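You operate a simulated robot arm through the tools that you are given. There is no shell and no other tool.

Carry out the task below with a simulated two-armed robot. There is one attempt and no reset: what you move stays moved.

## Task
Swap the capped bottle in the blue holder for the empty one and fill that to the mark.
Fine: capped one into the free yellow holder; side tap, no drips; blue holder back at LOAD; white-capped bottle and other controls stay. Where these are worked on the way, their far stop is far enough and under half their travel is too little: blue bottle holder.
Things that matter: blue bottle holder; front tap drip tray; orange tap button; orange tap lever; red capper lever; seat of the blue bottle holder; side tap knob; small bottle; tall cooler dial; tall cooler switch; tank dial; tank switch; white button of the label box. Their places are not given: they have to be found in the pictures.

The check looks at the end state, three seconds after you hand in, the way a careful person would. Anything else that was tipped, shoved, dropped, spilled or broken makes it a failure.

## Robot
Two 7-joint arms with fingered hands on one trunk that stands fixed in place. Base frame: the origin is at the foot of the trunk, x ahead of it, y to its left, z up; the work surface is at about z = 800. Units: mm, degrees, N and s.
The left shoulder is at [80, 241, 1442], the right one opposite. With the tool pointing down near the work surface each hand reaches from about 320 to 960 mm from the base axis, measured 20 degrees to its own side. Payload 4.9 kg a hand.
Tool frame (each hand has its own): the origin (TCP) lies between the finger pads and is the grasp point; the fingertips stand 32 mm ahead of it; z points along the fingers, y is the line along which they close. The gripper opens to 200 mm; its body begins 89 mm behind the TCP. The gripper is a hand of 4 fingers: y runs from the thumb to the fingers, the wrist lies at [0, 0, -267] in the tool frame.
Orientation is that of the tool frame in the base frame, as [roll, pitch, yaw] about the fixed x, y, z axes, in that order (R = Rz(yaw) Ry(pitch) Rx(roll)). With the fingers straight down and closing along the base's y, the tool's x points along the base's -x, its y along +y and its z along -z.

## Interface
- The arms move only by the tool arm_command. It takes "left_plan", "right_plan" or both (then of equal length, played together; a hand with none holds still); each is a list of rows, each a list of 2 entries, a list of its own where there are three numbers: the turn, a rotation vector about the tool's x, y, z in degrees, then the shift along the tool's x, y, z in mm. In form: [[[rx, ry, rz], [tx, ty, tz]], ...]. A call has 1 to 20 rows; each row shifts and turns the commanded pose from where the row before left it, along the tool's axes as they then stand. Each row takes 0.2 s and may step no farther than 50 mm and 8.6 degrees from the row before; otherwise, the whole call is refused. Where a pose cannot be reached the arm comes as near as it can. A force on the tool above 40 N (or 10 N above the force at the start of the call, whichever is more), or a blocked arm, ends the call early, and 0.2 s more pass. In this call time passes only in rows, and 0.2 s behind the last. The reply holds the time, the measured pose of the TCP, the force on the tool along the base axes, the opening and the grip force, in the units named above and with some noise, with the torque about the TCP (base axes, N m) and any sound that the robot's microphone picked up, and new pictures: "show" is both (left out), scene, wrist or none (wrist: the cameras of the hands that moved).
- Cameras (640 x 400 px; columns grow to the right, rows downward): "scene" is now at [112.2, -6, 1621]; the picture's right is [-0.06, -1.00, -0.00], its down [-0.61, 0.04, -0.79] and it looks along [0.79, -0.05, -0.61] (base axes); focal length 341 px, centre (320, 200). "left" rides on the left gripper at [-69, -69, -116] in its tool frame; the picture's right is [0.71, -0.71, 0.00], its down [0.54, 0.54, -0.64] and it looks along [0.45, 0.45, 0.77] (tool axes); focal length 226 px, centre (320, 200). "right" rides on the right gripper at [69, -69, -116] in its tool frame; the picture's right is [0.71, 0.71, 0.00], its down [-0.54, 0.54, -0.64] and it looks along [-0.45, 0.45, 0.77] (tool axes); focal length 226 px, centre (320, 200).
- lift_body(by): slides the trunk up (or, below 0, down) by that many mm; the arms and the scene camera ride with it, the base frame stays. It gives what a move gives, with no picture.
- move_fingers(finger1, finger2, finger3, thumb_bend, hand): sets how far each is bent, from 0 (flat) to 100 (curled in); at 30 the hand is open as for a grip, at 70 the pads meet at the TCP. One left out holds its place. A second passes; each finger stops where it meets its share of the squeeze, and holds until it gets a number again. It is the only way to open and close the hand. It gives what a move gives, with no picture; readings hold the bend of each and the force on the fingers (four entries, about 0 where the hand has none), thumb and palm.
- turn_head(pan, tilt): turns the head with the scene camera to pan (to the left, within 86 degrees either way) and tilt (down, from -29 to 69), counted from straight ahead of the robot. It gives what a move gives, and a new picture of the scene camera.
- point_at(camera, pixels): for up to 12 pixels [column, row] of the newest picture of that camera ("zoom" is the newest enlarged one), the place [x, y, z] in the base frame of the surface seen there, good to about 3 mm, but the place of the scene camera against the robot may be out by one fixed shift of up to 12 mm in any direction. It takes no simulated time.
- enlarge(camera, box): a new picture of the part [left, top, right, bottom] of that camera's present view, enlarged. It takes no simulated time.
- job_done(): hands the job in; it is judged then, once.

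Leave the grippers open and the arms clear of the work at the hand-in unless told otherwise.

The tools are called by a JSON object that holds its "name" and its "arguments". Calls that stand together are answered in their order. arm_command: Moves the arms, as the interface text tells. Its arguments: {"type":"object","properties":{"left_plan":{"type":"array"},"right_plan":{"type":"array"},"show":{"type":"string","enum":["both","scene","wrist","none"]}},"required":[]} The other tools are called the same way: lift_body (by) moves the trunk up or down; move_fingers (finger1, finger2, finger3, thumb_bend, hand) moves the fingers one by one; turn_head (pan, tilt) turns the head that bears the scene camera; point_at (camera, pixels) gives the place of the surface under pixels of a picture; enlarge (camera, box) takes an enlarged picture of a part of a camera's view; job_done () hands the job in.

At the start:

```text
t: 0.0
left_eef_pos: [772.5, 227.4, 1355.1]
left_tool_rot: [-180.0, 0.0, -180.0]
left_force: [-0.8, 0.2, 0.9]
left_wrist_torque: [0.0, -0.01, 0.01]
left_opening: 199.7
left_grasp_force: 0.1
left_shape: jaw
left_bend: [30.0, 30.0, 30.0, 30.0]
left_finger forces: [0.0, 0.1, 0.0, 0.0, 0.0, 0.0]
right_eef_pos: [695.8, -428.7, 1270.8]
right_tool_rot: [-179.9, 0.1, 180.0]
right_force: [0.4, 0.8, -0.5]
right_wrist_torque: [-0.01, -0.04, -0.02]
right_opening: 199.7
right_grasp_force: 0.0
right_shape: jaw
right_bend: [30.0, 30.0, 30.0, 30.0]
right_finger forces: [0.0, 0.1, 0.1, 0.0, 0.0, 0.0]
trunk travel left (down, up): [-350.0, 490.0]
head pan, tilt (commanded): [-3.6, 37.8]
```

scene: 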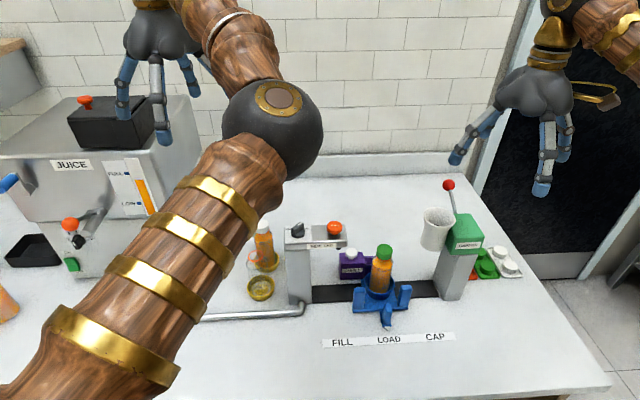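
right: 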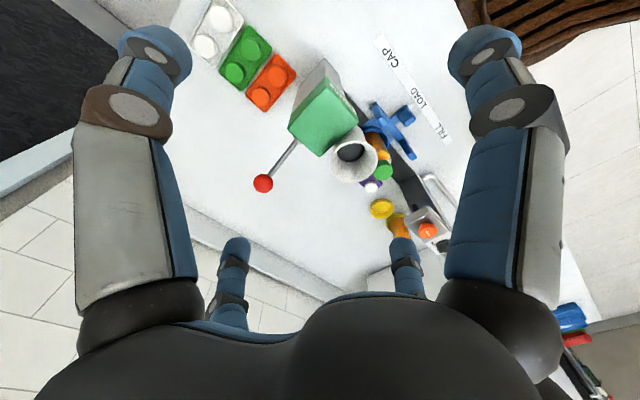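
left: 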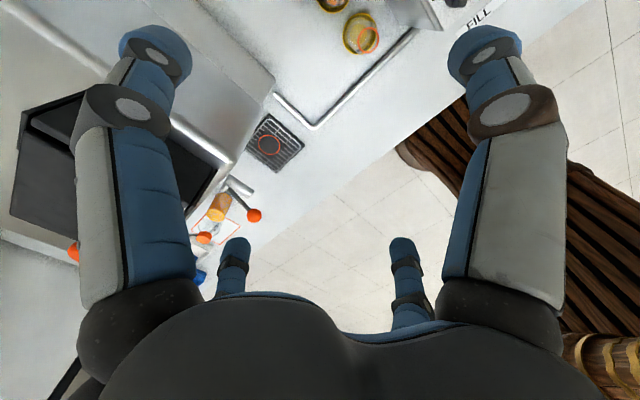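

I see the left arm blocking the middle of the scene view. A blue cross-shaped holder stands at about (383,297) with a green-capped bottle. I'll enlarge parts of the view to learn more before moving anything.

{"name": "enlarge", "arguments": {"camera": "scene", "box": [220, 180, 540, 380]}}

{"name": "enlarge", "arguments": {"camera": "scene", "box": [0, 80, 220, 340]}}

{"name": "enlarge", "arguments": {"camera": "left", "box": [180, 0, 520, 280]}}

{"name": "enlarge", "arguments": {"camera": "right", "box": [180, 0, 480, 260]}}

```text
2.00 times, centred on (380, 280) of scene
```

zoom: 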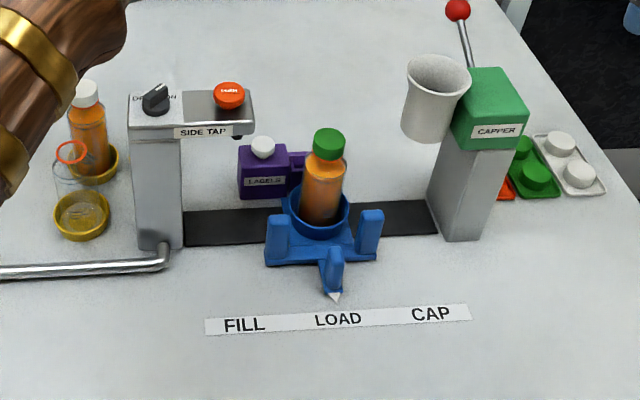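

```text
1.54 times, centred on (110, 210) of scene
```

zoom: 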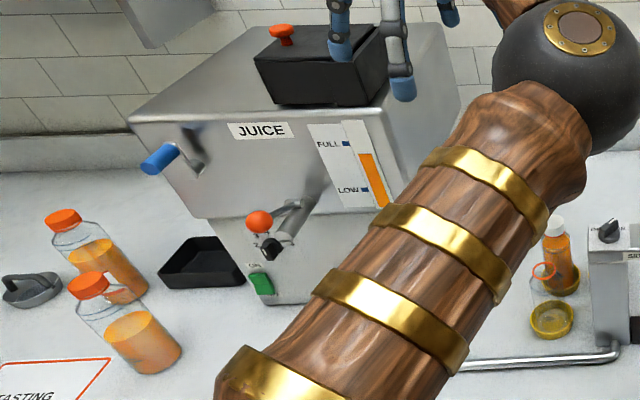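

```text
1.43 times, centred on (350, 140) of left
```

zoom: 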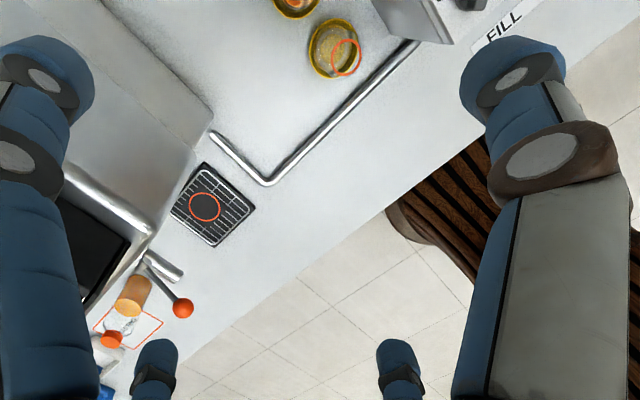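

```text
1.54 times, centred on (330, 130) of right
```

zoom: 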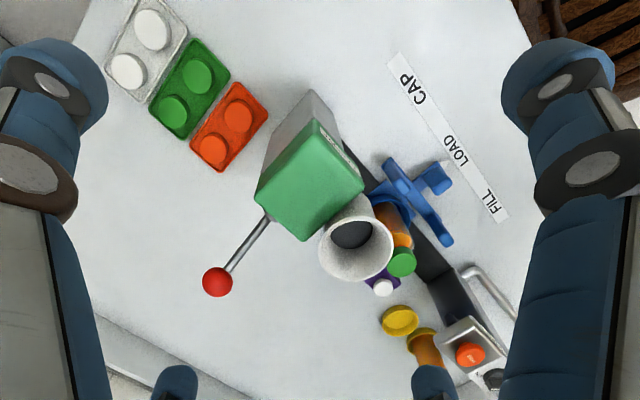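

The left forearm hides the area between the juice machine and the side tap. Let me measure a number of visible things first.

{"name": "point_at", "arguments": {"camera": "scene", "pixels": [[384, 250], [383, 290], [264, 227], [265, 262], [255, 254], [260, 290], [298, 229], [335, 228], [448, 185], [434, 230], [85, 101], [180, 110]]}}

{"name": "point_at", "arguments": {"camera": "scene", "pixels": [[352, 254], [370, 300], [404, 292], [387, 318], [387, 327], [342, 343], [388, 340], [435, 337], [325, 292], [430, 290], [300, 300], [460, 290]]}}

```text
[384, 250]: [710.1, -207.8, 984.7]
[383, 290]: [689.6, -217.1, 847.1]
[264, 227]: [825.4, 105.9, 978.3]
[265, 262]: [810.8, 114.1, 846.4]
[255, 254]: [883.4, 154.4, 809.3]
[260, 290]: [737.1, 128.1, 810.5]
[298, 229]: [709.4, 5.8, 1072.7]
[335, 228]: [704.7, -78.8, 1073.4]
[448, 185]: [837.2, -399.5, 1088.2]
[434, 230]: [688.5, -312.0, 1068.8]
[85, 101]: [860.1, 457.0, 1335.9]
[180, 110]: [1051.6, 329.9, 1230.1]
```

```text
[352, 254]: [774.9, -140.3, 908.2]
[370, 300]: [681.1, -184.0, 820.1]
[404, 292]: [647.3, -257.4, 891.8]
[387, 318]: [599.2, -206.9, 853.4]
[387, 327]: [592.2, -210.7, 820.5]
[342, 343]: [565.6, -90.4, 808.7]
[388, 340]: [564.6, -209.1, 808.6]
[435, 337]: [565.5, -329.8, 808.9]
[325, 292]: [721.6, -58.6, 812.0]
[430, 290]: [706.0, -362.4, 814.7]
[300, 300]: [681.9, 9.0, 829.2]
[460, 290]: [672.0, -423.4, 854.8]
```

The left hand's fingertips are level with the top of the juice machine. I'll check how far the juice machine's front reaches before moving the left arm back and to the left.

{"name": "point_at", "arguments": {"camera": "scene", "pixels": [[70, 224], [10, 182], [72, 264], [30, 250], [100, 275], [5, 305], [60, 200], [5, 160], [140, 185], [120, 185], [10, 45], [190, 100]]}}

```text
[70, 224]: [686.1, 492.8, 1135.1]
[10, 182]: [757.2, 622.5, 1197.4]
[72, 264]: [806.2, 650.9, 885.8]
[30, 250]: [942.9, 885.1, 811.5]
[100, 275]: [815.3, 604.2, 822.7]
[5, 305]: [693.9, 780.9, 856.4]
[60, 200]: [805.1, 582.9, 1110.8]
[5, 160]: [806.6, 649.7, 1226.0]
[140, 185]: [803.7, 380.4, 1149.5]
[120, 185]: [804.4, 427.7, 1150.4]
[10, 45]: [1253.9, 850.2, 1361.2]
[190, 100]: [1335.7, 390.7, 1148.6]
```

The juice machine's front is at about x=805 and its lever knob at x=686, z=1135. The left hand is at x=772, z=1355. I'll pull the left hand back (tool +x) by 300 mm, then shift it left (tool +y) by 250 mm, to clear the view.

{"name": "arm_command", "arguments": {"left_plan": [[[0, 0, 0], [45, 0, 0]], [[0, 0, 0], [45, 0, 0]], [[0, 0, 0], [45, 0, 0]], [[0, 0, 0], [45, 0, 0]], [[0, 0, 0], [45, 0, 0]], [[0, 0, 0], [45, 0, 0]], [[0, 0, 0], [30, 30, 0]], [[0, 0, 0], [0, 45, 0]], [[0, 0, 0], [0, 45, 0]], [[0, 0, 0], [0, 45, 0]], [[0, 0, 0], [0, 45, 0]], [[0, 0, 0], [0, 45, 0]]], "show": "both"}}

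```text
t: 2.6
left_eef_pos: [473.6, 484.9, 1354.3]
left_tool_rot: [-179.9, 0.0, 180.0]
left_force: [-1.0, 0.2, -0.2]
left_wrist_torque: [-0.05, 0.04, -0.01]
left_opening: 199.9
left_grasp_force: 0.1
left_shape: jaw
left_bend: [30.0, 30.0, 30.0, 30.0]
left_finger forces: [0.1, 0.0, 0.0, 0.0, 0.1, 0.1]
right_eef_pos: [696.3, -425.0, 1271.8]
right_tool_rot: [-179.8, 0.0, 180.0]
right_force: [-0.7, 0.9, 1.3]
right_wrist_torque: [-0.03, -0.01, 0.01]
right_opening: 200.1
right_grasp_force: 0.1
right_shape: jaw
right_bend: [30.0, 30.0, 30.0, 30.0]
right_finger forces: [0.1, 0.0, 0.1, 0.0, 0.0, 0.1]
trunk travel left (down, up): [-350.0, 490.0]
head pan, tilt (commanded): [-3.6, 37.8]
```

scene: 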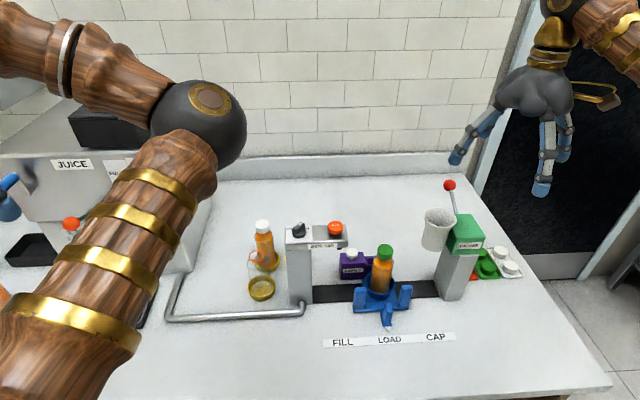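
left: 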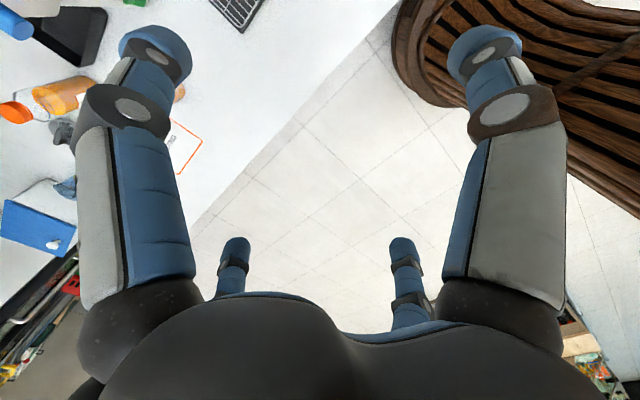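

The view has opened up. Let me enlarge the area of the side tap, yellow holders, and blue holder, and also pan to view the tank area.

{"name": "enlarge", "arguments": {"camera": "scene", "box": [230, 200, 350, 320]}}

{"name": "enlarge", "arguments": {"camera": "scene", "box": [330, 220, 490, 350]}}

{"name": "enlarge", "arguments": {"camera": "right", "box": [320, 120, 480, 260]}}

```text
3.33 times, centred on (290, 260) of scene
```

zoom: 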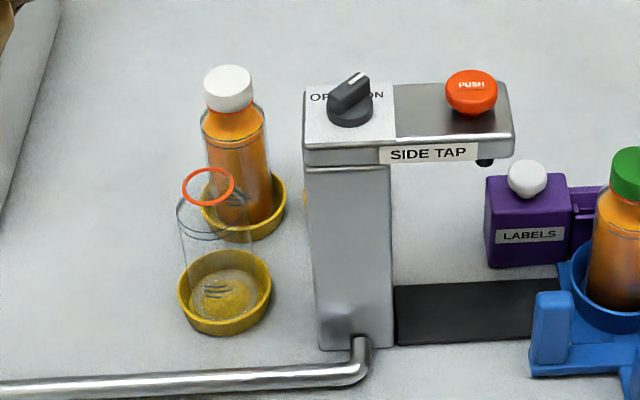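

```text
3.08 times, centred on (410, 285) of scene
```

zoom: 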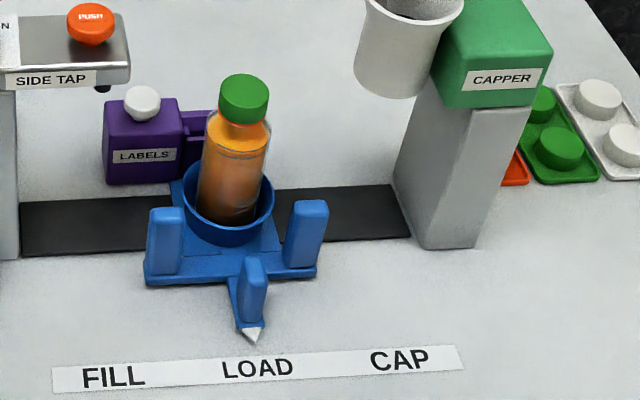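

```text
2.86 times, centred on (400, 190) of right
```

zoom: 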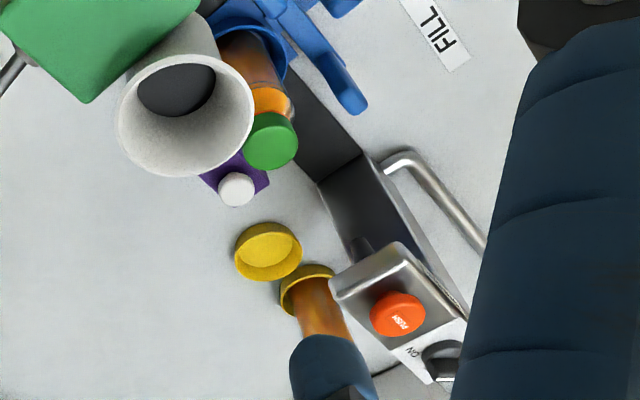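

There's a third, free yellow holder behind the side tap (seen from the right hand's camera at about zoom (268,252)). Let me enlarge the knob and the tap head, and the empty bottle.

{"name": "enlarge", "arguments": {"camera": "scene", "box": [282, 215, 354, 260]}}

{"name": "enlarge", "arguments": {"camera": "scene", "box": [240, 215, 290, 305]}}

{"name": "enlarge", "arguments": {"camera": "scene", "box": [0, 130, 180, 280]}}

```text
8.89 times, centred on (318, 238) of scene
```

zoom: 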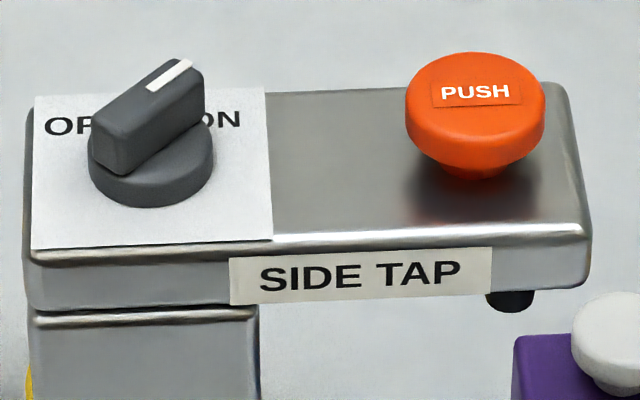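

```text
4.44 times, centred on (265, 260) of scene
```

zoom: 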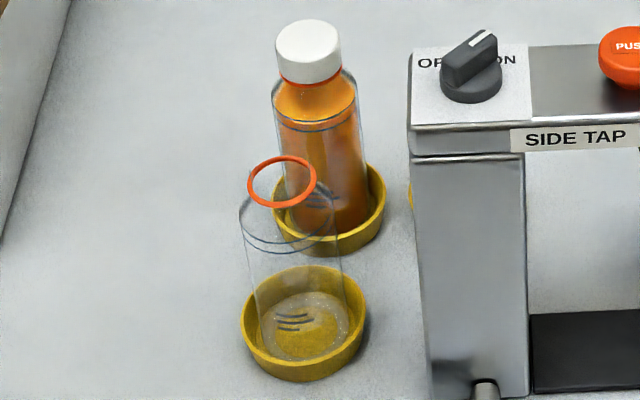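

```text
2.67 times, centred on (90, 205) of scene
```

zoom: 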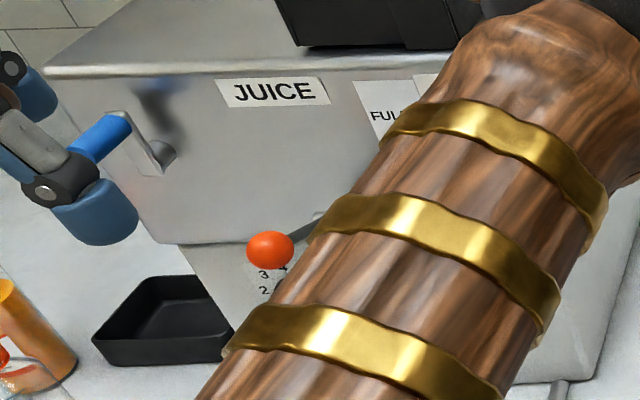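

The knob's white line points toward ON (right-back) as it looks. I'll compare the right-hand camera's positions with the scene camera's to find its fixed shift.

{"name": "point_at", "arguments": {"camera": "right", "pixels": [[383, 171], [371, 186], [381, 209], [428, 229], [350, 152], [405, 117], [263, 183], [335, 185], [300, 210], [420, 95], [385, 42], [440, 222]]}}

{"name": "point_at", "arguments": {"camera": "scene", "pixels": [[385, 249], [351, 253], [335, 227], [449, 185], [340, 200], [404, 286], [389, 339], [436, 337], [342, 342], [320, 250], [347, 246], [422, 240]]}}

```text
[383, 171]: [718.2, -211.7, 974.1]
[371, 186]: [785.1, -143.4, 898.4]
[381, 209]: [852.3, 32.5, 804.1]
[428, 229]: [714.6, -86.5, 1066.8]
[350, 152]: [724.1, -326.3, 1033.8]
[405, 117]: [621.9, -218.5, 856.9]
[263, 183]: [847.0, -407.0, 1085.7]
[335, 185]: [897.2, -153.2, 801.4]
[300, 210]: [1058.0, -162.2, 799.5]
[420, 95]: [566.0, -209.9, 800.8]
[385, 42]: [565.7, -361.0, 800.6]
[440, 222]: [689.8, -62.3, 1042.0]
```

```text
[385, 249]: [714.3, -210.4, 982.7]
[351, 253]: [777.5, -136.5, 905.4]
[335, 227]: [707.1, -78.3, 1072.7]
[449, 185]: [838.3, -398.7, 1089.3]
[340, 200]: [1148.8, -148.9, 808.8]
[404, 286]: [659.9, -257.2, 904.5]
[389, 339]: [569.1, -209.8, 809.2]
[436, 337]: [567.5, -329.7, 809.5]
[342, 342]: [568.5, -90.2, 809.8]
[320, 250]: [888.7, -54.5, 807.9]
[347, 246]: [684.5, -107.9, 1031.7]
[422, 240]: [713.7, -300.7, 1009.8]
```

The scene camera reads about [-7.5, +7.5, +8] off from the truth (table reads 809 there against 800 from the wrist camera). I'll check where the left elbow is before moving the right hand to a view over the tap.

{"name": "point_at", "arguments": {"camera": "scene", "pixels": [[210, 120], [150, 230], [80, 80]]}}

```text
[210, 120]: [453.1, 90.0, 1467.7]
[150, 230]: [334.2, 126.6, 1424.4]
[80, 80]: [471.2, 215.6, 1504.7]
```

The left elbow is at about [480, 100, 1480]; the right hand at y=-170 stays clear of it. I'll move the right hand to about [600,-170,1246] to look at the tap and yellow holders.

{"name": "arm_command", "arguments": {"right_plan": [[[0, 0, 0], [14, 36, 3]], [[0, 0, 0], [14, 36, 4]], [[0, 0, 0], [14, 36, 3]], [[0, 0, 0], [14, 36, 4]], [[0, 0, 0], [14, 36, 3]], [[0, 0, 0], [14, 36, 4]], [[0, 0, 0], [12, 36, 4]]], "show": "both"}}

```text
t: 4.2
left_eef_pos: [473.4, 482.5, 1352.4]
left_tool_rot: [-179.9, 0.0, 180.0]
left_force: [0.3, -0.5, 0.3]
left_wrist_torque: [-0.06, 0.01, 0.03]
left_opening: 200.0
left_grasp_force: 0.1
left_shape: jaw
left_bend: [30.0, 30.0, 30.0, 30.0]
left_finger forces: [0.0, 0.0, 0.0, 0.1, 0.0, 0.0]
right_eef_pos: [598.5, -175.7, 1248.9]
right_tool_rot: [-179.9, 0.0, 179.9]
right_force: [0.4, 0.1, 0.1]
right_wrist_torque: [-0.03, 0.01, -0.03]
right_opening: 199.9
right_grasp_force: 0.0
right_shape: jaw
right_bend: [30.0, 30.0, 30.0, 30.0]
right_finger forces: [0.0, 0.0, 0.0, 0.0, 0.0, 0.0]
trunk travel left (down, up): [-350.0, 490.0]
head pan, tilt (commanded): [-3.6, 37.8]
```

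scene: 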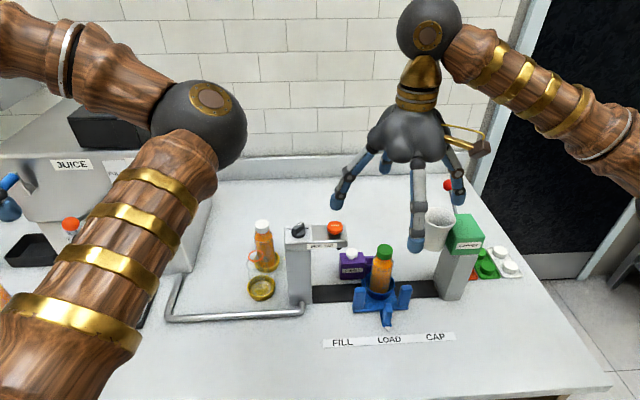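
right: 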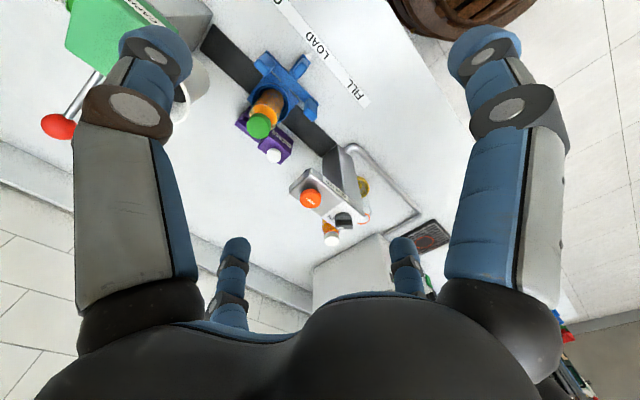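

Now I see the tap, bottles and blue holder between the fingers. I'll enlarge the right-hand picture.

{"name": "enlarge", "arguments": {"camera": "right", "box": [270, 130, 400, 260]}}

{"name": "enlarge", "arguments": {"camera": "right", "box": [200, 20, 350, 180]}}

{"name": "enlarge", "arguments": {"camera": "scene", "box": [320, 80, 500, 260]}}

```text
3.08 times, centred on (335, 195) of right
```

zoom: 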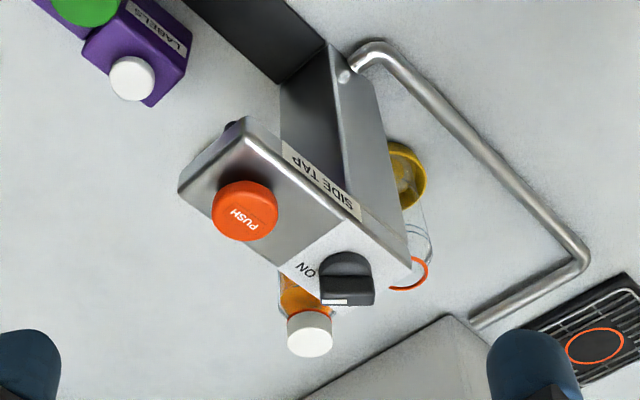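

```text
2.50 times, centred on (275, 100) of right
```

zoom: 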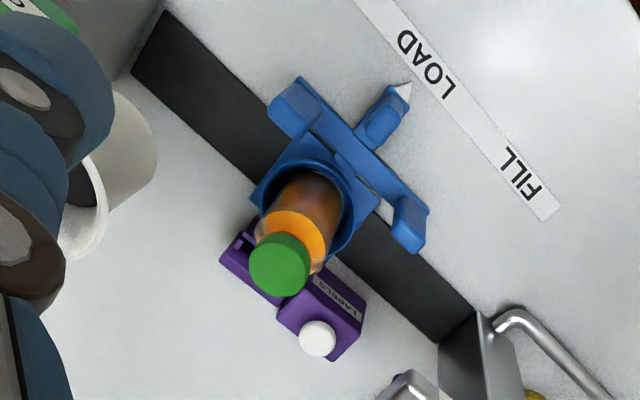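

```text
2.22 times, centred on (410, 170) of scene
```

zoom: 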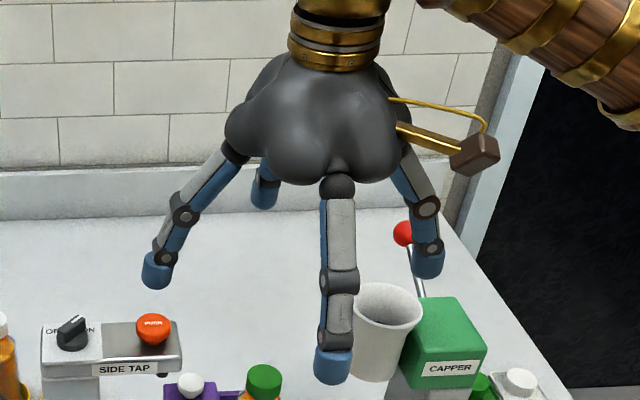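

The hand has four fingers set crosswise (front, back, left, right), with the wrist camera on a stalk. The knob's pointer is toward ON. The left elbow sits near the middle, so I'll move the left hand further left and back ([400, 650]) to get its elbow out of the way.

{"name": "arm_command", "arguments": {"left_plan": [[[0, 0, 0], [10, 40, 0]], [[0, 0, 0], [10, 40, 0]], [[0, 0, 0], [10, 40, 0]], [[0, 0, 0], [10, 40, 0]], [[0, 0, 0], [20, 20, 0]], [[0, 0, 0], [20, 0, 0]]], "show": "scene"}}

```text
t: 5.6
left_eef_pos: [393.0, 660.9, 1355.0]
left_tool_rot: [179.9, 0.0, 179.9]
left_force: [-0.2, -0.2, 0.5]
left_wrist_torque: [0.05, -0.02, -0.03]
left_opening: 199.7
left_grasp_force: 0.0
left_shape: jaw
left_bend: [30.0, 30.0, 30.0, 30.0]
left_finger forces: [0.0, 0.0, 0.1, 0.0, 0.0, 0.0]
right_eef_pos: [596.6, -178.3, 1248.6]
right_tool_rot: [179.9, -0.1, -180.0]
right_force: [0.1, -0.3, -1.4]
right_wrist_torque: [0.0, 0.0, -0.01]
right_opening: 200.1
right_grasp_force: 0.0
right_shape: jaw
right_bend: [30.0, 30.0, 30.0, 30.0]
right_finger forces: [0.0, 0.0, 0.0, 0.0, 0.0, 0.0]
trunk travel left (down, up): [-350.0, 490.0]
head pan, tilt (commanded): [-3.6, 37.8]
```

scene: 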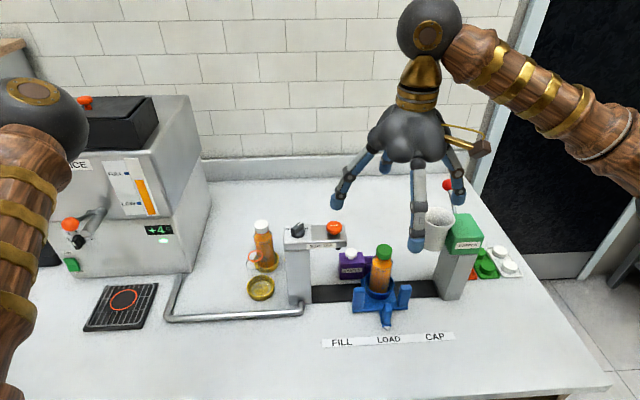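

Now the left elbow is out of the way and the tank shows. Let me enlarge the tank front and measure positions.

{"name": "enlarge", "arguments": {"camera": "scene", "box": [40, 150, 220, 340]}}

{"name": "enlarge", "arguments": {"camera": "scene", "box": [240, 240, 280, 304]}}

```text
2.11 times, centred on (130, 245) of scene
```

zoom: 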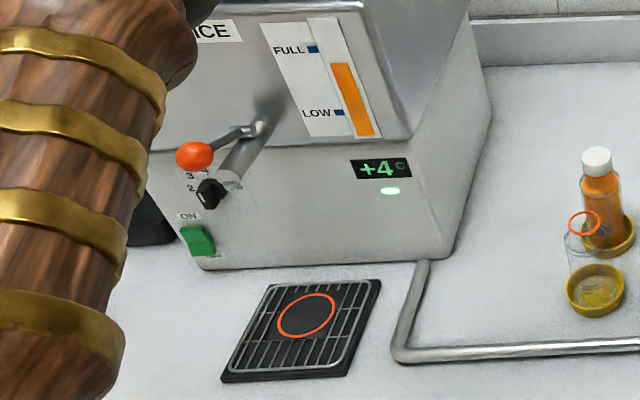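

```text
6.25 times, centred on (260, 272) of scene
```

zoom: 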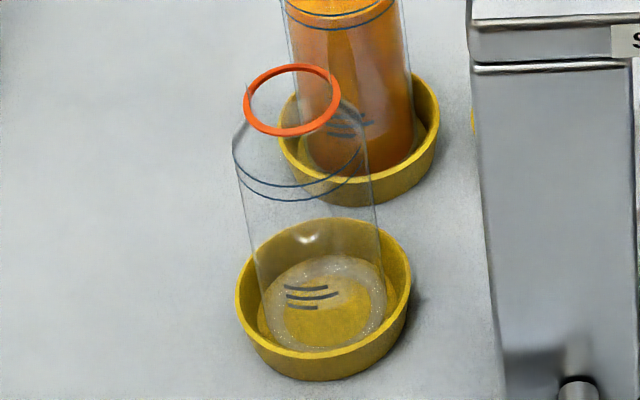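

The tank is ON with juice above LOW. The bottle has a dark ring mark high on its body. I'll measure the yellow holders' rims and the empty bottle's mouth on this enlarged picture.

{"name": "point_at", "arguments": {"camera": "zoom", "pixels": [[238, 290], [409, 285], [322, 365], [320, 224], [292, 133], [292, 68], [247, 100], [338, 98], [300, 199], [436, 110], [355, 188], [325, 340]]}}

{"name": "enlarge", "arguments": {"camera": "scene", "box": [245, 212, 295, 274]}}

```text
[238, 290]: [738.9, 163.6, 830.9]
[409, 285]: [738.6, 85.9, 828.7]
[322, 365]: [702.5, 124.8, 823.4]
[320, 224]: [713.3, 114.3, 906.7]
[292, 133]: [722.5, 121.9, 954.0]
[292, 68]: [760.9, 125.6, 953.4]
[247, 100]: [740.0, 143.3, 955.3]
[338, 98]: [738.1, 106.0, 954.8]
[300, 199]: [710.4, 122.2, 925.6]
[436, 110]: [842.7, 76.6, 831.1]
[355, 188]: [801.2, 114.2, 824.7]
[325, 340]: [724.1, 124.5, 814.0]
```

```text
6.45 times, centred on (270, 243) of scene
```

zoom: 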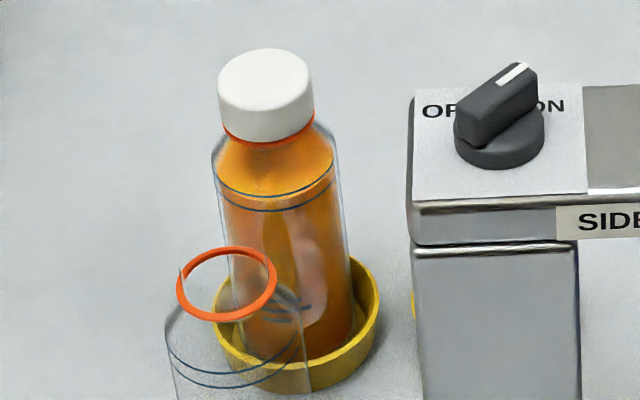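

The empty bottle's mouth centre is at about true [748,117,947], radius of the body about 30, front holder rim at 822. Now I'll measure the blue holder, the label box and the capper cup with the right wrist camera.

{"name": "point_at", "arguments": {"camera": "right", "pixels": [[243, 120], [237, 116], [275, 142], [260, 128], [259, 126], [253, 98], [295, 102], [265, 62], [311, 112], [301, 68], [308, 56], [282, 135]]}}

{"name": "enlarge", "arguments": {"camera": "right", "box": [220, 40, 340, 170]}}

```text
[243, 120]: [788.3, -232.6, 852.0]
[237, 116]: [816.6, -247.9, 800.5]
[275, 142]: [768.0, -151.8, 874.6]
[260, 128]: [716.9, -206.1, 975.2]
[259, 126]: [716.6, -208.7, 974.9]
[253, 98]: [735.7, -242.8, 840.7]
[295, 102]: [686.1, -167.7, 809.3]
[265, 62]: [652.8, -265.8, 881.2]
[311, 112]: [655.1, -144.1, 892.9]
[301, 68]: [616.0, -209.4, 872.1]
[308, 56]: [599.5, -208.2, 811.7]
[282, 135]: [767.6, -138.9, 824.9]
```

```text
3.08 times, centred on (280, 105) of right
```

zoom: 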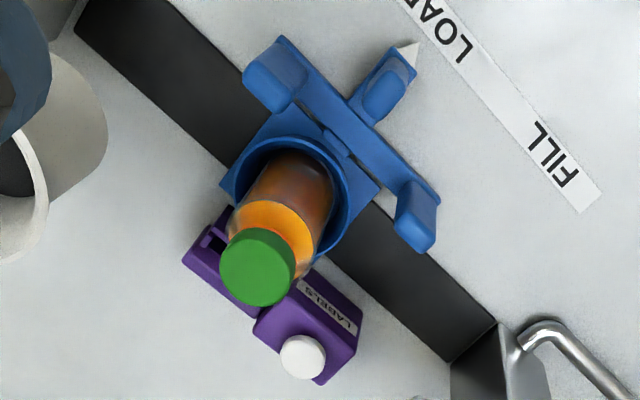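

I'll measure more on this enlarged picture: pointer tip, prong tops, ring rim, label box corners.

{"name": "point_at", "arguments": {"camera": "zoom", "pixels": [[258, 266], [410, 50], [285, 62], [420, 205], [392, 80], [236, 195], [345, 195], [232, 240], [205, 248], [302, 357], [345, 315], [270, 325]]}}

{"name": "point_at", "arguments": {"camera": "zoom", "pixels": [[225, 282], [298, 258], [250, 302], [290, 145], [340, 230], [415, 240], [260, 95], [380, 180], [225, 185], [95, 30], [455, 355], [460, 45]]}}

```text
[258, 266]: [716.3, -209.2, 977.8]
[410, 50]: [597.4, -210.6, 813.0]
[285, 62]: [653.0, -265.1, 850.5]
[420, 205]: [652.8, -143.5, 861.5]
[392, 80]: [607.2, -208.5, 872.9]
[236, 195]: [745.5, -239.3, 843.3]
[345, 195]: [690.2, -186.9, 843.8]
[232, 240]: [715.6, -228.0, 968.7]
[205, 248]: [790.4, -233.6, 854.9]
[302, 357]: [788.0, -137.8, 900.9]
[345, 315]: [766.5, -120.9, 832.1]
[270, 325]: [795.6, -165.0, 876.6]
```

```text
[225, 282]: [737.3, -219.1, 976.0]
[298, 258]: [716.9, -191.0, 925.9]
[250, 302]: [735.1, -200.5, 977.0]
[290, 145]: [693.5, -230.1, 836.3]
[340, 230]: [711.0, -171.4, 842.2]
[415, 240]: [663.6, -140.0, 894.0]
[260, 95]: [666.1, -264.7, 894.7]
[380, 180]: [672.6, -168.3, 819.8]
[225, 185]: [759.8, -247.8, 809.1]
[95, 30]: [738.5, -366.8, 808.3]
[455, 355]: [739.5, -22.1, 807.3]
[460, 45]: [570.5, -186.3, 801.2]
```

The blue ring's rim is at z≈843, the bottle's cap top at 977, centre about [717,-209]. Next I'll move the right hand to about [760,-330,1250] to look past the tap at the free yellow holder.

{"name": "arm_command", "arguments": {"right_plan": [[[0, 0, 0], [-41, -38, 0]], [[0, 0, 0], [-41, -38, 0]], [[0, 0, 0], [-41, -38, 0]], [[0, 0, 0], [-40, -38, 0]]], "show": "wrist"}}

{"name": "enlarge", "arguments": {"camera": "right", "box": [340, 140, 430, 250]}}

```text
refused: row 1 steps farther than a row can; nothing moved
```

```text
3.64 times, centred on (385, 195) of right
```

zoom: 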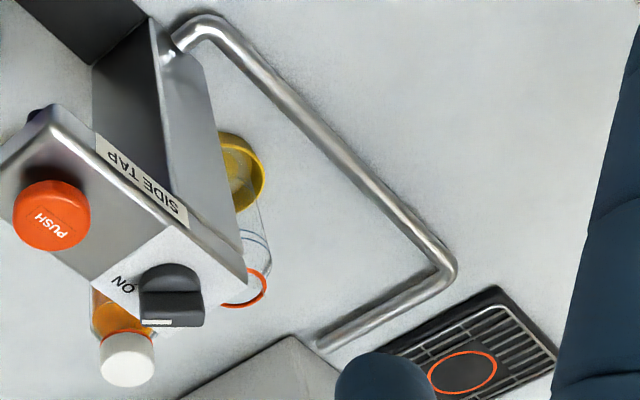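

The step was over 50 mm; I'll use five smaller rows for the same move.

{"name": "arm_command", "arguments": {"right_plan": [[[0, 0, 0], [-33, -30, 0]], [[0, 0, 0], [-33, -30, 0]], [[0, 0, 0], [-33, -30, 0]], [[0, 0, 0], [-33, -30, 0]], [[0, 0, 0], [-31, -32, 0]]], "show": "wrist"}}

```text
t: 6.8
left_eef_pos: [393.5, 660.9, 1355.1]
left_tool_rot: [-180.0, 0.0, 179.9]
left_force: [-0.3, -0.2, 0.3]
left_wrist_torque: [0.01, 0.0, 0.01]
left_opening: 199.7
left_grasp_force: 0.0
left_shape: jaw
left_bend: [30.0, 30.0, 30.0, 30.0]
left_finger forces: [0.0, 0.1, 0.1, 0.1, 0.1, 0.1]
right_eef_pos: [762.4, -329.1, 1245.6]
right_tool_rot: [-179.9, -0.1, -180.0]
right_force: [0.5, 0.4, -0.2]
right_wrist_torque: [0.03, 0.04, -0.02]
right_opening: 199.9
right_grasp_force: 0.1
right_shape: jaw
right_bend: [30.0, 30.0, 30.0, 30.0]
right_finger forces: [0.0, 0.0, 0.0, 0.0, 0.0, 0.0]
trunk travel left (down, up): [-350.0, 490.0]
head pan, tilt (commanded): [-3.6, 37.8]
```

right: 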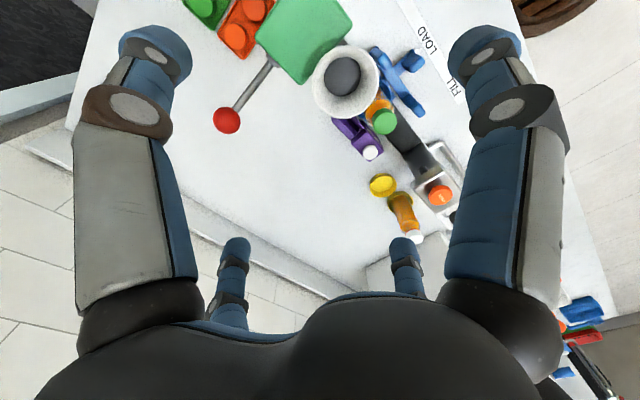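

{"name": "enlarge", "arguments": {"camera": "right", "box": [350, 155, 450, 250]}}

{"name": "enlarge", "arguments": {"camera": "right", "box": [230, 0, 430, 170]}}

```text
4.21 times, centred on (400, 202) of right
```

zoom: 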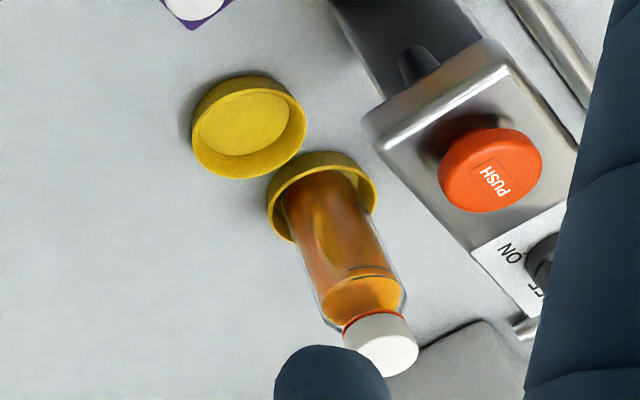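

```text
2.35 times, centred on (330, 85) of right
```

zoom: 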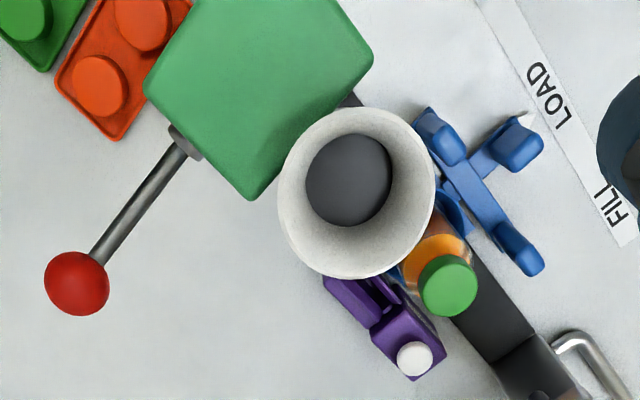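

I'll measure the free holder's rim and floor, the tap end, capper cup rim and head corners from this right-camera picture.

{"name": "point_at", "arguments": {"camera": "right", "pixels": [[383, 183], [371, 190], [395, 185], [381, 174], [383, 195], [391, 203], [413, 206], [406, 191], [414, 233], [411, 184], [428, 168], [440, 194]]}}

{"name": "point_at", "arguments": {"camera": "right", "pixels": [[315, 80], [377, 80], [345, 48], [346, 115], [300, 83], [352, 26], [257, 38], [320, 20], [345, 78], [385, 118], [227, 118], [384, 126]]}}

```text
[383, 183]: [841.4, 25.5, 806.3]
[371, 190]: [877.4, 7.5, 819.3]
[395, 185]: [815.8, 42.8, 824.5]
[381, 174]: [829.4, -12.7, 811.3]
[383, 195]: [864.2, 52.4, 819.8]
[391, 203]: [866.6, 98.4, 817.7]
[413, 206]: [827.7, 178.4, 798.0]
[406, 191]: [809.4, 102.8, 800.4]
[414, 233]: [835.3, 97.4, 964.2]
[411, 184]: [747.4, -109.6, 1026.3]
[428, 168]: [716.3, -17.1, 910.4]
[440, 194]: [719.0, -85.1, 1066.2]
```

```text
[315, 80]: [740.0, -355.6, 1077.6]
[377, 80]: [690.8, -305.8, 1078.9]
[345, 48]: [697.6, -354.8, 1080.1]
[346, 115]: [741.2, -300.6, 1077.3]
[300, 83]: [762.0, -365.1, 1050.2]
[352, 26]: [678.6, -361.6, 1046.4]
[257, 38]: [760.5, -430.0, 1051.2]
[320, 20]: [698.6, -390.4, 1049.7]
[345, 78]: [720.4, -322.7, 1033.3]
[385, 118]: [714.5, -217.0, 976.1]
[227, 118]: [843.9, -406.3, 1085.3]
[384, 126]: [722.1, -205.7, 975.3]
```

Free holder: centre ≈[846.5,23], rim z≈822. Capper cup: centre ≈[717,-329], radius ≈37, top 1079. Tap head's right end y≈-113. Space around the blue holder's bottle is tight, so I'll test how wide the hand is with the fingers part closed (bend 47).

{"name": "move_fingers", "arguments": {"hand": "right", "finger1": 47, "finger2": 47, "finger3": 47, "thumb_bend": 47}}

{"name": "turn_head", "arguments": {"pan": -20, "tilt": 30}}

```text
t: 7.8
left_eef_pos: [393.1, 661.3, 1354.2]
left_tool_rot: [180.0, 0.0, -179.9]
left_force: [-0.1, -0.7, 0.1]
left_wrist_torque: [0.0, 0.01, 0.0]
left_opening: 199.9
left_grasp_force: 0.1
left_shape: jaw
left_bend: [30.0, 30.0, 30.0, 30.0]
left_finger forces: [0.0, 0.0, 0.0, 0.1, 0.0, 0.1]
right_eef_pos: [760.6, -327.3, 1248.3]
right_tool_rot: [179.9, 0.0, 180.0]
right_force: [0.8, 0.5, 0.1]
right_wrist_torque: [-0.01, -0.02, -0.03]
right_opening: 80.5
right_grasp_force: 0.2
right_shape: fingers
right_bend: [47.0, 47.0, 47.0, 47.0]
right_finger forces: [0.1, 0.0, 0.0, 0.0, 0.0, 0.0]
trunk travel left (down, up): [-350.0, 490.0]
head pan, tilt (commanded): [-3.6, 37.8]
```

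```text
t: 8.6
left_eef_pos: [393.6, 660.8, 1355.1]
left_tool_rot: [-180.0, -0.2, -180.0]
left_force: [-0.4, 0.2, -0.7]
left_wrist_torque: [-0.01, 0.0, -0.02]
left_opening: 199.8
left_grasp_force: 0.1
left_shape: jaw
left_bend: [30.0, 30.0, 30.0, 30.0]
left_finger forces: [0.0, 0.1, 0.1, 0.1, 0.0, 0.0]
right_eef_pos: [762.0, -328.1, 1247.6]
right_tool_rot: [-180.0, 0.1, -180.0]
right_force: [0.5, 0.1, -0.3]
right_wrist_torque: [0.02, -0.01, -0.02]
right_opening: 80.8
right_grasp_force: 0.0
right_shape: fingers
right_bend: [47.0, 47.0, 47.0, 47.0]
right_finger forces: [0.0, 0.1, 0.0, 0.0, 0.1, 0.0]
trunk travel left (down, up): [-350.0, 490.0]
head pan, tilt (commanded): [-20.0, 30.0]
```

scene: 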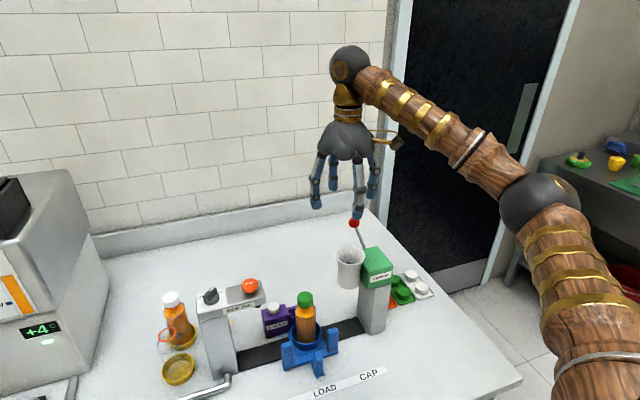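

At bend 47 the opening is 80 mm, which clears the 60 mm bottle by 10 mm each side. Let me enlarge the hand to see its width.

{"name": "enlarge", "arguments": {"camera": "scene", "box": [290, 90, 420, 240]}}

{"name": "point_at", "arguments": {"camera": "scene", "pixels": [[318, 150], [372, 150], [316, 170], [376, 170], [317, 200], [362, 210], [400, 145], [306, 300], [360, 270]]}}

```text
2.67 times, centred on (355, 165) of scene
```

zoom: 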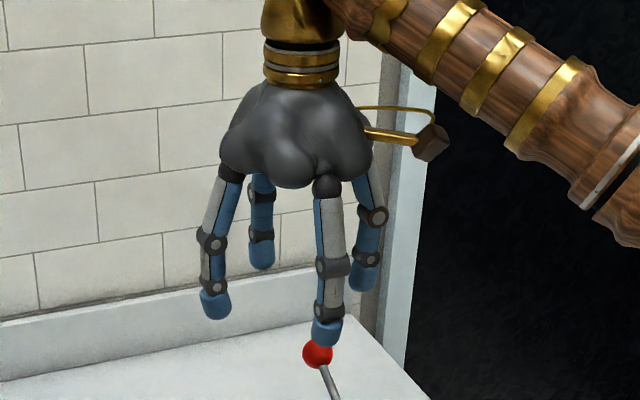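

```text
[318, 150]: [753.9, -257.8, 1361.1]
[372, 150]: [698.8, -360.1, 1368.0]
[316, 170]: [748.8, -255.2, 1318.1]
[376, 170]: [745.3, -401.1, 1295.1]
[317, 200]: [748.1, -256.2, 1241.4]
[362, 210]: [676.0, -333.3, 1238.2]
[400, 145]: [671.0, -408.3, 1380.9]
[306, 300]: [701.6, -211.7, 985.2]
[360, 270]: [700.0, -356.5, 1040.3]
```

Knuckles reach about 80 mm from the hand's axis at this bend. For the pick I'd turn the hand 45° one way (camera to the front), for the placing 45° the other way (camera to the right). I'll first test whether the placing pose above the free holder [846.5,23] is reachable at height, with the hand turned.

{"name": "arm_command", "arguments": {"right_plan": [[[0, 0, 0], [-11, 44, 0]], [[0, 0, 0], [-11, 44, 0]], [[0, 0, 0], [-11, 44, 0]], [[0, 0, 0], [-11, 44, 0]], [[0, 0, 0], [-11, 44, 0]], [[0, 0, 0], [-11, 44, 0]], [[0, 0, 0], [-10, 44, 0]], [[0, 0, 0], [-9, 43, 0]], [[0, 0, -7.5], [0, 0, 0]], [[0, 0, -7.5], [0, 0, 0]], [[0, 0, -7.5], [0, 0, 0]], [[0, 0, -7.5], [0, 0, 0]], [[0, 0, -7.5], [0, 0, 0]], [[0, 0, -7.5], [0, 0, 0]]], "show": "both"}}

```text
t: 11.6
left_eef_pos: [392.8, 661.8, 1354.7]
left_tool_rot: [-180.0, 0.0, 180.0]
left_force: [0.3, 0.3, 0.4]
left_wrist_torque: [-0.04, 0.03, 0.01]
left_opening: 199.8
left_grasp_force: 0.2
left_shape: jaw
left_bend: [30.0, 30.0, 30.0, 30.0]
left_finger forces: [0.0, 0.0, 0.0, 0.0, 0.0, 0.1]
right_eef_pos: [849.1, 23.8, 1245.1]
right_tool_rot: [180.0, 0.0, -134.9]
right_force: [-0.5, 0.5, -0.9]
right_wrist_torque: [0.01, 0.01, -0.03]
right_opening: 80.7
right_grasp_force: 0.1
right_shape: fingers
right_bend: [47.0, 47.0, 47.0, 47.0]
right_finger forces: [0.1, 0.0, 0.0, 0.1, 0.0, 0.1]
trunk travel left (down, up): [-350.0, 490.0]
head pan, tilt (commanded): [-20.0, 30.0]
```

scene: 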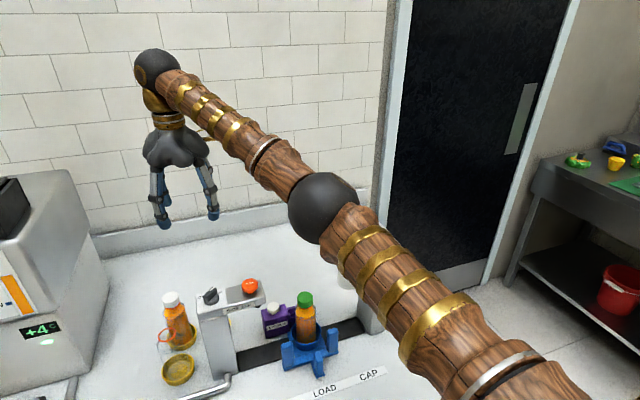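
right: 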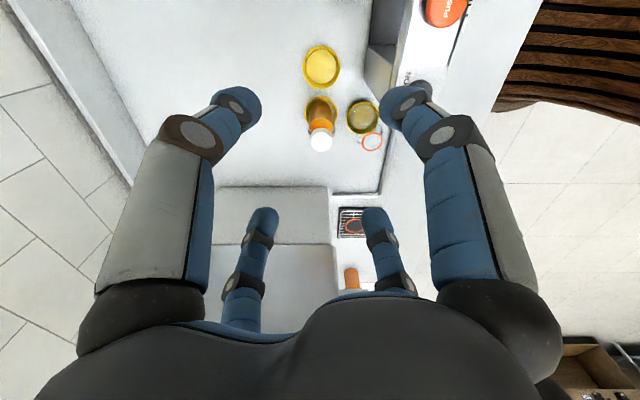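

The turned pose over the free holder is reachable, and all three yellow holders show. I'll measure them from this view.

{"name": "enlarge", "arguments": {"camera": "right", "box": [290, 30, 400, 160]}}

```text
3.08 times, centred on (345, 95) of right
```

zoom: 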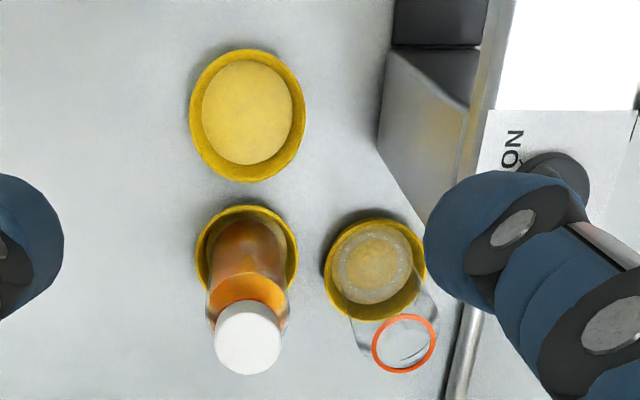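

{"name": "point_at", "arguments": {"camera": "zoom", "pixels": [[247, 113], [191, 115], [304, 112], [247, 51], [247, 178], [199, 250], [296, 248], [250, 208], [247, 332], [325, 265], [404, 344], [372, 346]]}}

{"name": "point_at", "arguments": {"camera": "zoom", "pixels": [[435, 342], [404, 317], [404, 371], [219, 337], [279, 336], [247, 302], [372, 220], [423, 240], [366, 265], [420, 270], [247, 317], [380, 130]]}}

```text
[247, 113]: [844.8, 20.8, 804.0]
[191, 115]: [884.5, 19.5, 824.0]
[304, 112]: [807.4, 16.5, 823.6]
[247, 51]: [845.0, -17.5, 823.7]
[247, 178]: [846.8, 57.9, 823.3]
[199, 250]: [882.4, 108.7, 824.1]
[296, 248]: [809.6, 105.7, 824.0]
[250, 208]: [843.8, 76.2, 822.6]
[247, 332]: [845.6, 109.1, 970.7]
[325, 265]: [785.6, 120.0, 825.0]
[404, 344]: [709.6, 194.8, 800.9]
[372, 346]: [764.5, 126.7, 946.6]
```

```text
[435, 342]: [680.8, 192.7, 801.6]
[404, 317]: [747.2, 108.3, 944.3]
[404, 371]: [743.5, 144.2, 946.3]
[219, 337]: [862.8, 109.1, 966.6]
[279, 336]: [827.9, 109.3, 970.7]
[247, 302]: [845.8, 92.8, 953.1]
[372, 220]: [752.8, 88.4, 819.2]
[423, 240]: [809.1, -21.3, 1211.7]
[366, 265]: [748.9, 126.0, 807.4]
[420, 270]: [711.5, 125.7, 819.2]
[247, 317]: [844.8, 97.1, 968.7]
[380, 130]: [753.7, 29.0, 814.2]
```

Measured: free holder centre [846,20], white-capped bottle [846,109], empty bottle [747,126] (mouth z 946). Now I'll move over the green-capped bottle at [717,-209], keep z≈1245, and turn to the opposite 45°.

{"name": "arm_command", "arguments": {"right_plan": [[[0, 0, 7.5], [0, 0, 0]], [[0, 0, 7.5], [0, 0, 0]], [[0, 0, 7.5], [0, 0, 0]], [[0, 0, 7.5], [0, 0, 0]], [[0, 0, 7.5], [0, 0, 0]], [[0, 0, 7.5], [0, 0, 0]], [[0, 0, 0], [22, -39, 0]], [[0, 0, 0], [22, -39, 0]], [[0, 0, 0], [22, -39, 0]], [[0, 0, 0], [22, -39, 0]], [[0, 0, 0], [22, -39, 0]], [[0, 0, 0], [22, -38, 0]], [[0, 0, 7.5], [0, 0, 0]], [[0, 0, 7.5], [0, 0, 0]], [[0, 0, 7.5], [0, 0, 0]], [[0, 0, 7.5], [0, 0, 0]], [[0, 0, 7.5], [0, 0, 0]], [[0, 0, 7.5], [0, 0, 0]]], "show": "both"}}

```text
t: 15.4
left_eef_pos: [393.0, 661.0, 1355.4]
left_tool_rot: [180.0, 0.1, -179.9]
left_force: [0.0, 0.2, -0.6]
left_wrist_torque: [-0.01, 0.0, 0.01]
left_opening: 199.7
left_grasp_force: 0.0
left_shape: jaw
left_bend: [30.0, 30.0, 30.0, 30.0]
left_finger forces: [0.1, 0.1, 0.0, 0.1, 0.0, 0.0]
right_eef_pos: [715.4, -210.6, 1246.7]
right_tool_rot: [-179.9, 0.0, 134.9]
right_force: [-0.1, 1.2, -0.5]
right_wrist_torque: [-0.02, -0.03, 0.05]
right_opening: 80.1
right_grasp_force: 0.1
right_shape: fingers
right_bend: [47.0, 47.0, 47.0, 47.0]
right_finger forces: [0.0, 0.0, 0.0, 0.1, 0.1, 0.0]
trunk travel left (down, up): [-350.0, 490.0]
head pan, tilt (commanded): [-20.0, 30.0]
```

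scene: 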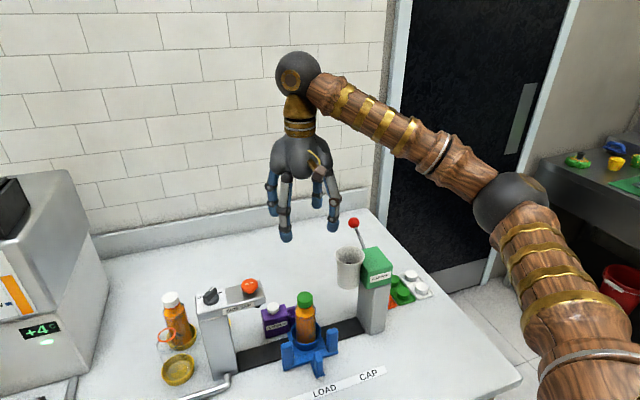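
right: 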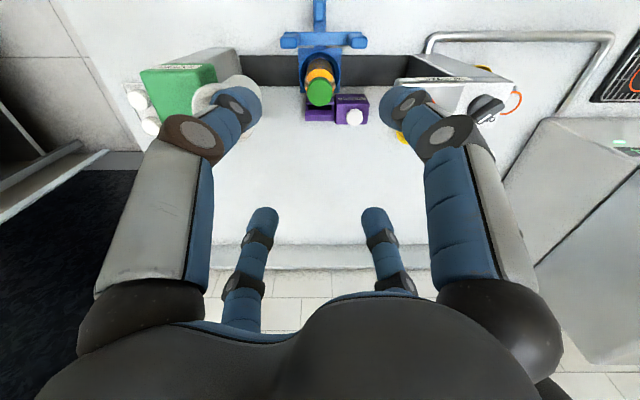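

The hand is above the bottle with the camera at the front; the green cap shows at (320,92). I'll enlarge and measure the cap and holder.

{"name": "enlarge", "arguments": {"camera": "right", "box": [250, 0, 390, 140]}}

{"name": "point_at", "arguments": {"camera": "right", "pixels": [[320, 92], [308, 92], [332, 92], [320, 83], [320, 104], [300, 60], [341, 60], [320, 2], [305, 118], [352, 117], [350, 100], [337, 100]]}}

```text
2.86 times, centred on (320, 70) of right
```

zoom: 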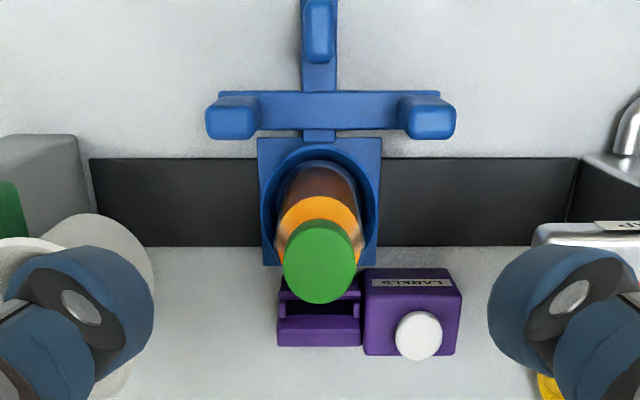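

```text
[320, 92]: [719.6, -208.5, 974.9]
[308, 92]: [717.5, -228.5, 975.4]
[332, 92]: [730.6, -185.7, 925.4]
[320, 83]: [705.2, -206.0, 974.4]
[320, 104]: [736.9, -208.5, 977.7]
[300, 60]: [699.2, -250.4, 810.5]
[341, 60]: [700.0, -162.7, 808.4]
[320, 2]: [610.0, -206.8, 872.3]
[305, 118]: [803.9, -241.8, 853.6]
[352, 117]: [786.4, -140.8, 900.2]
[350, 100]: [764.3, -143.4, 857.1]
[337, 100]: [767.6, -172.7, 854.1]
```

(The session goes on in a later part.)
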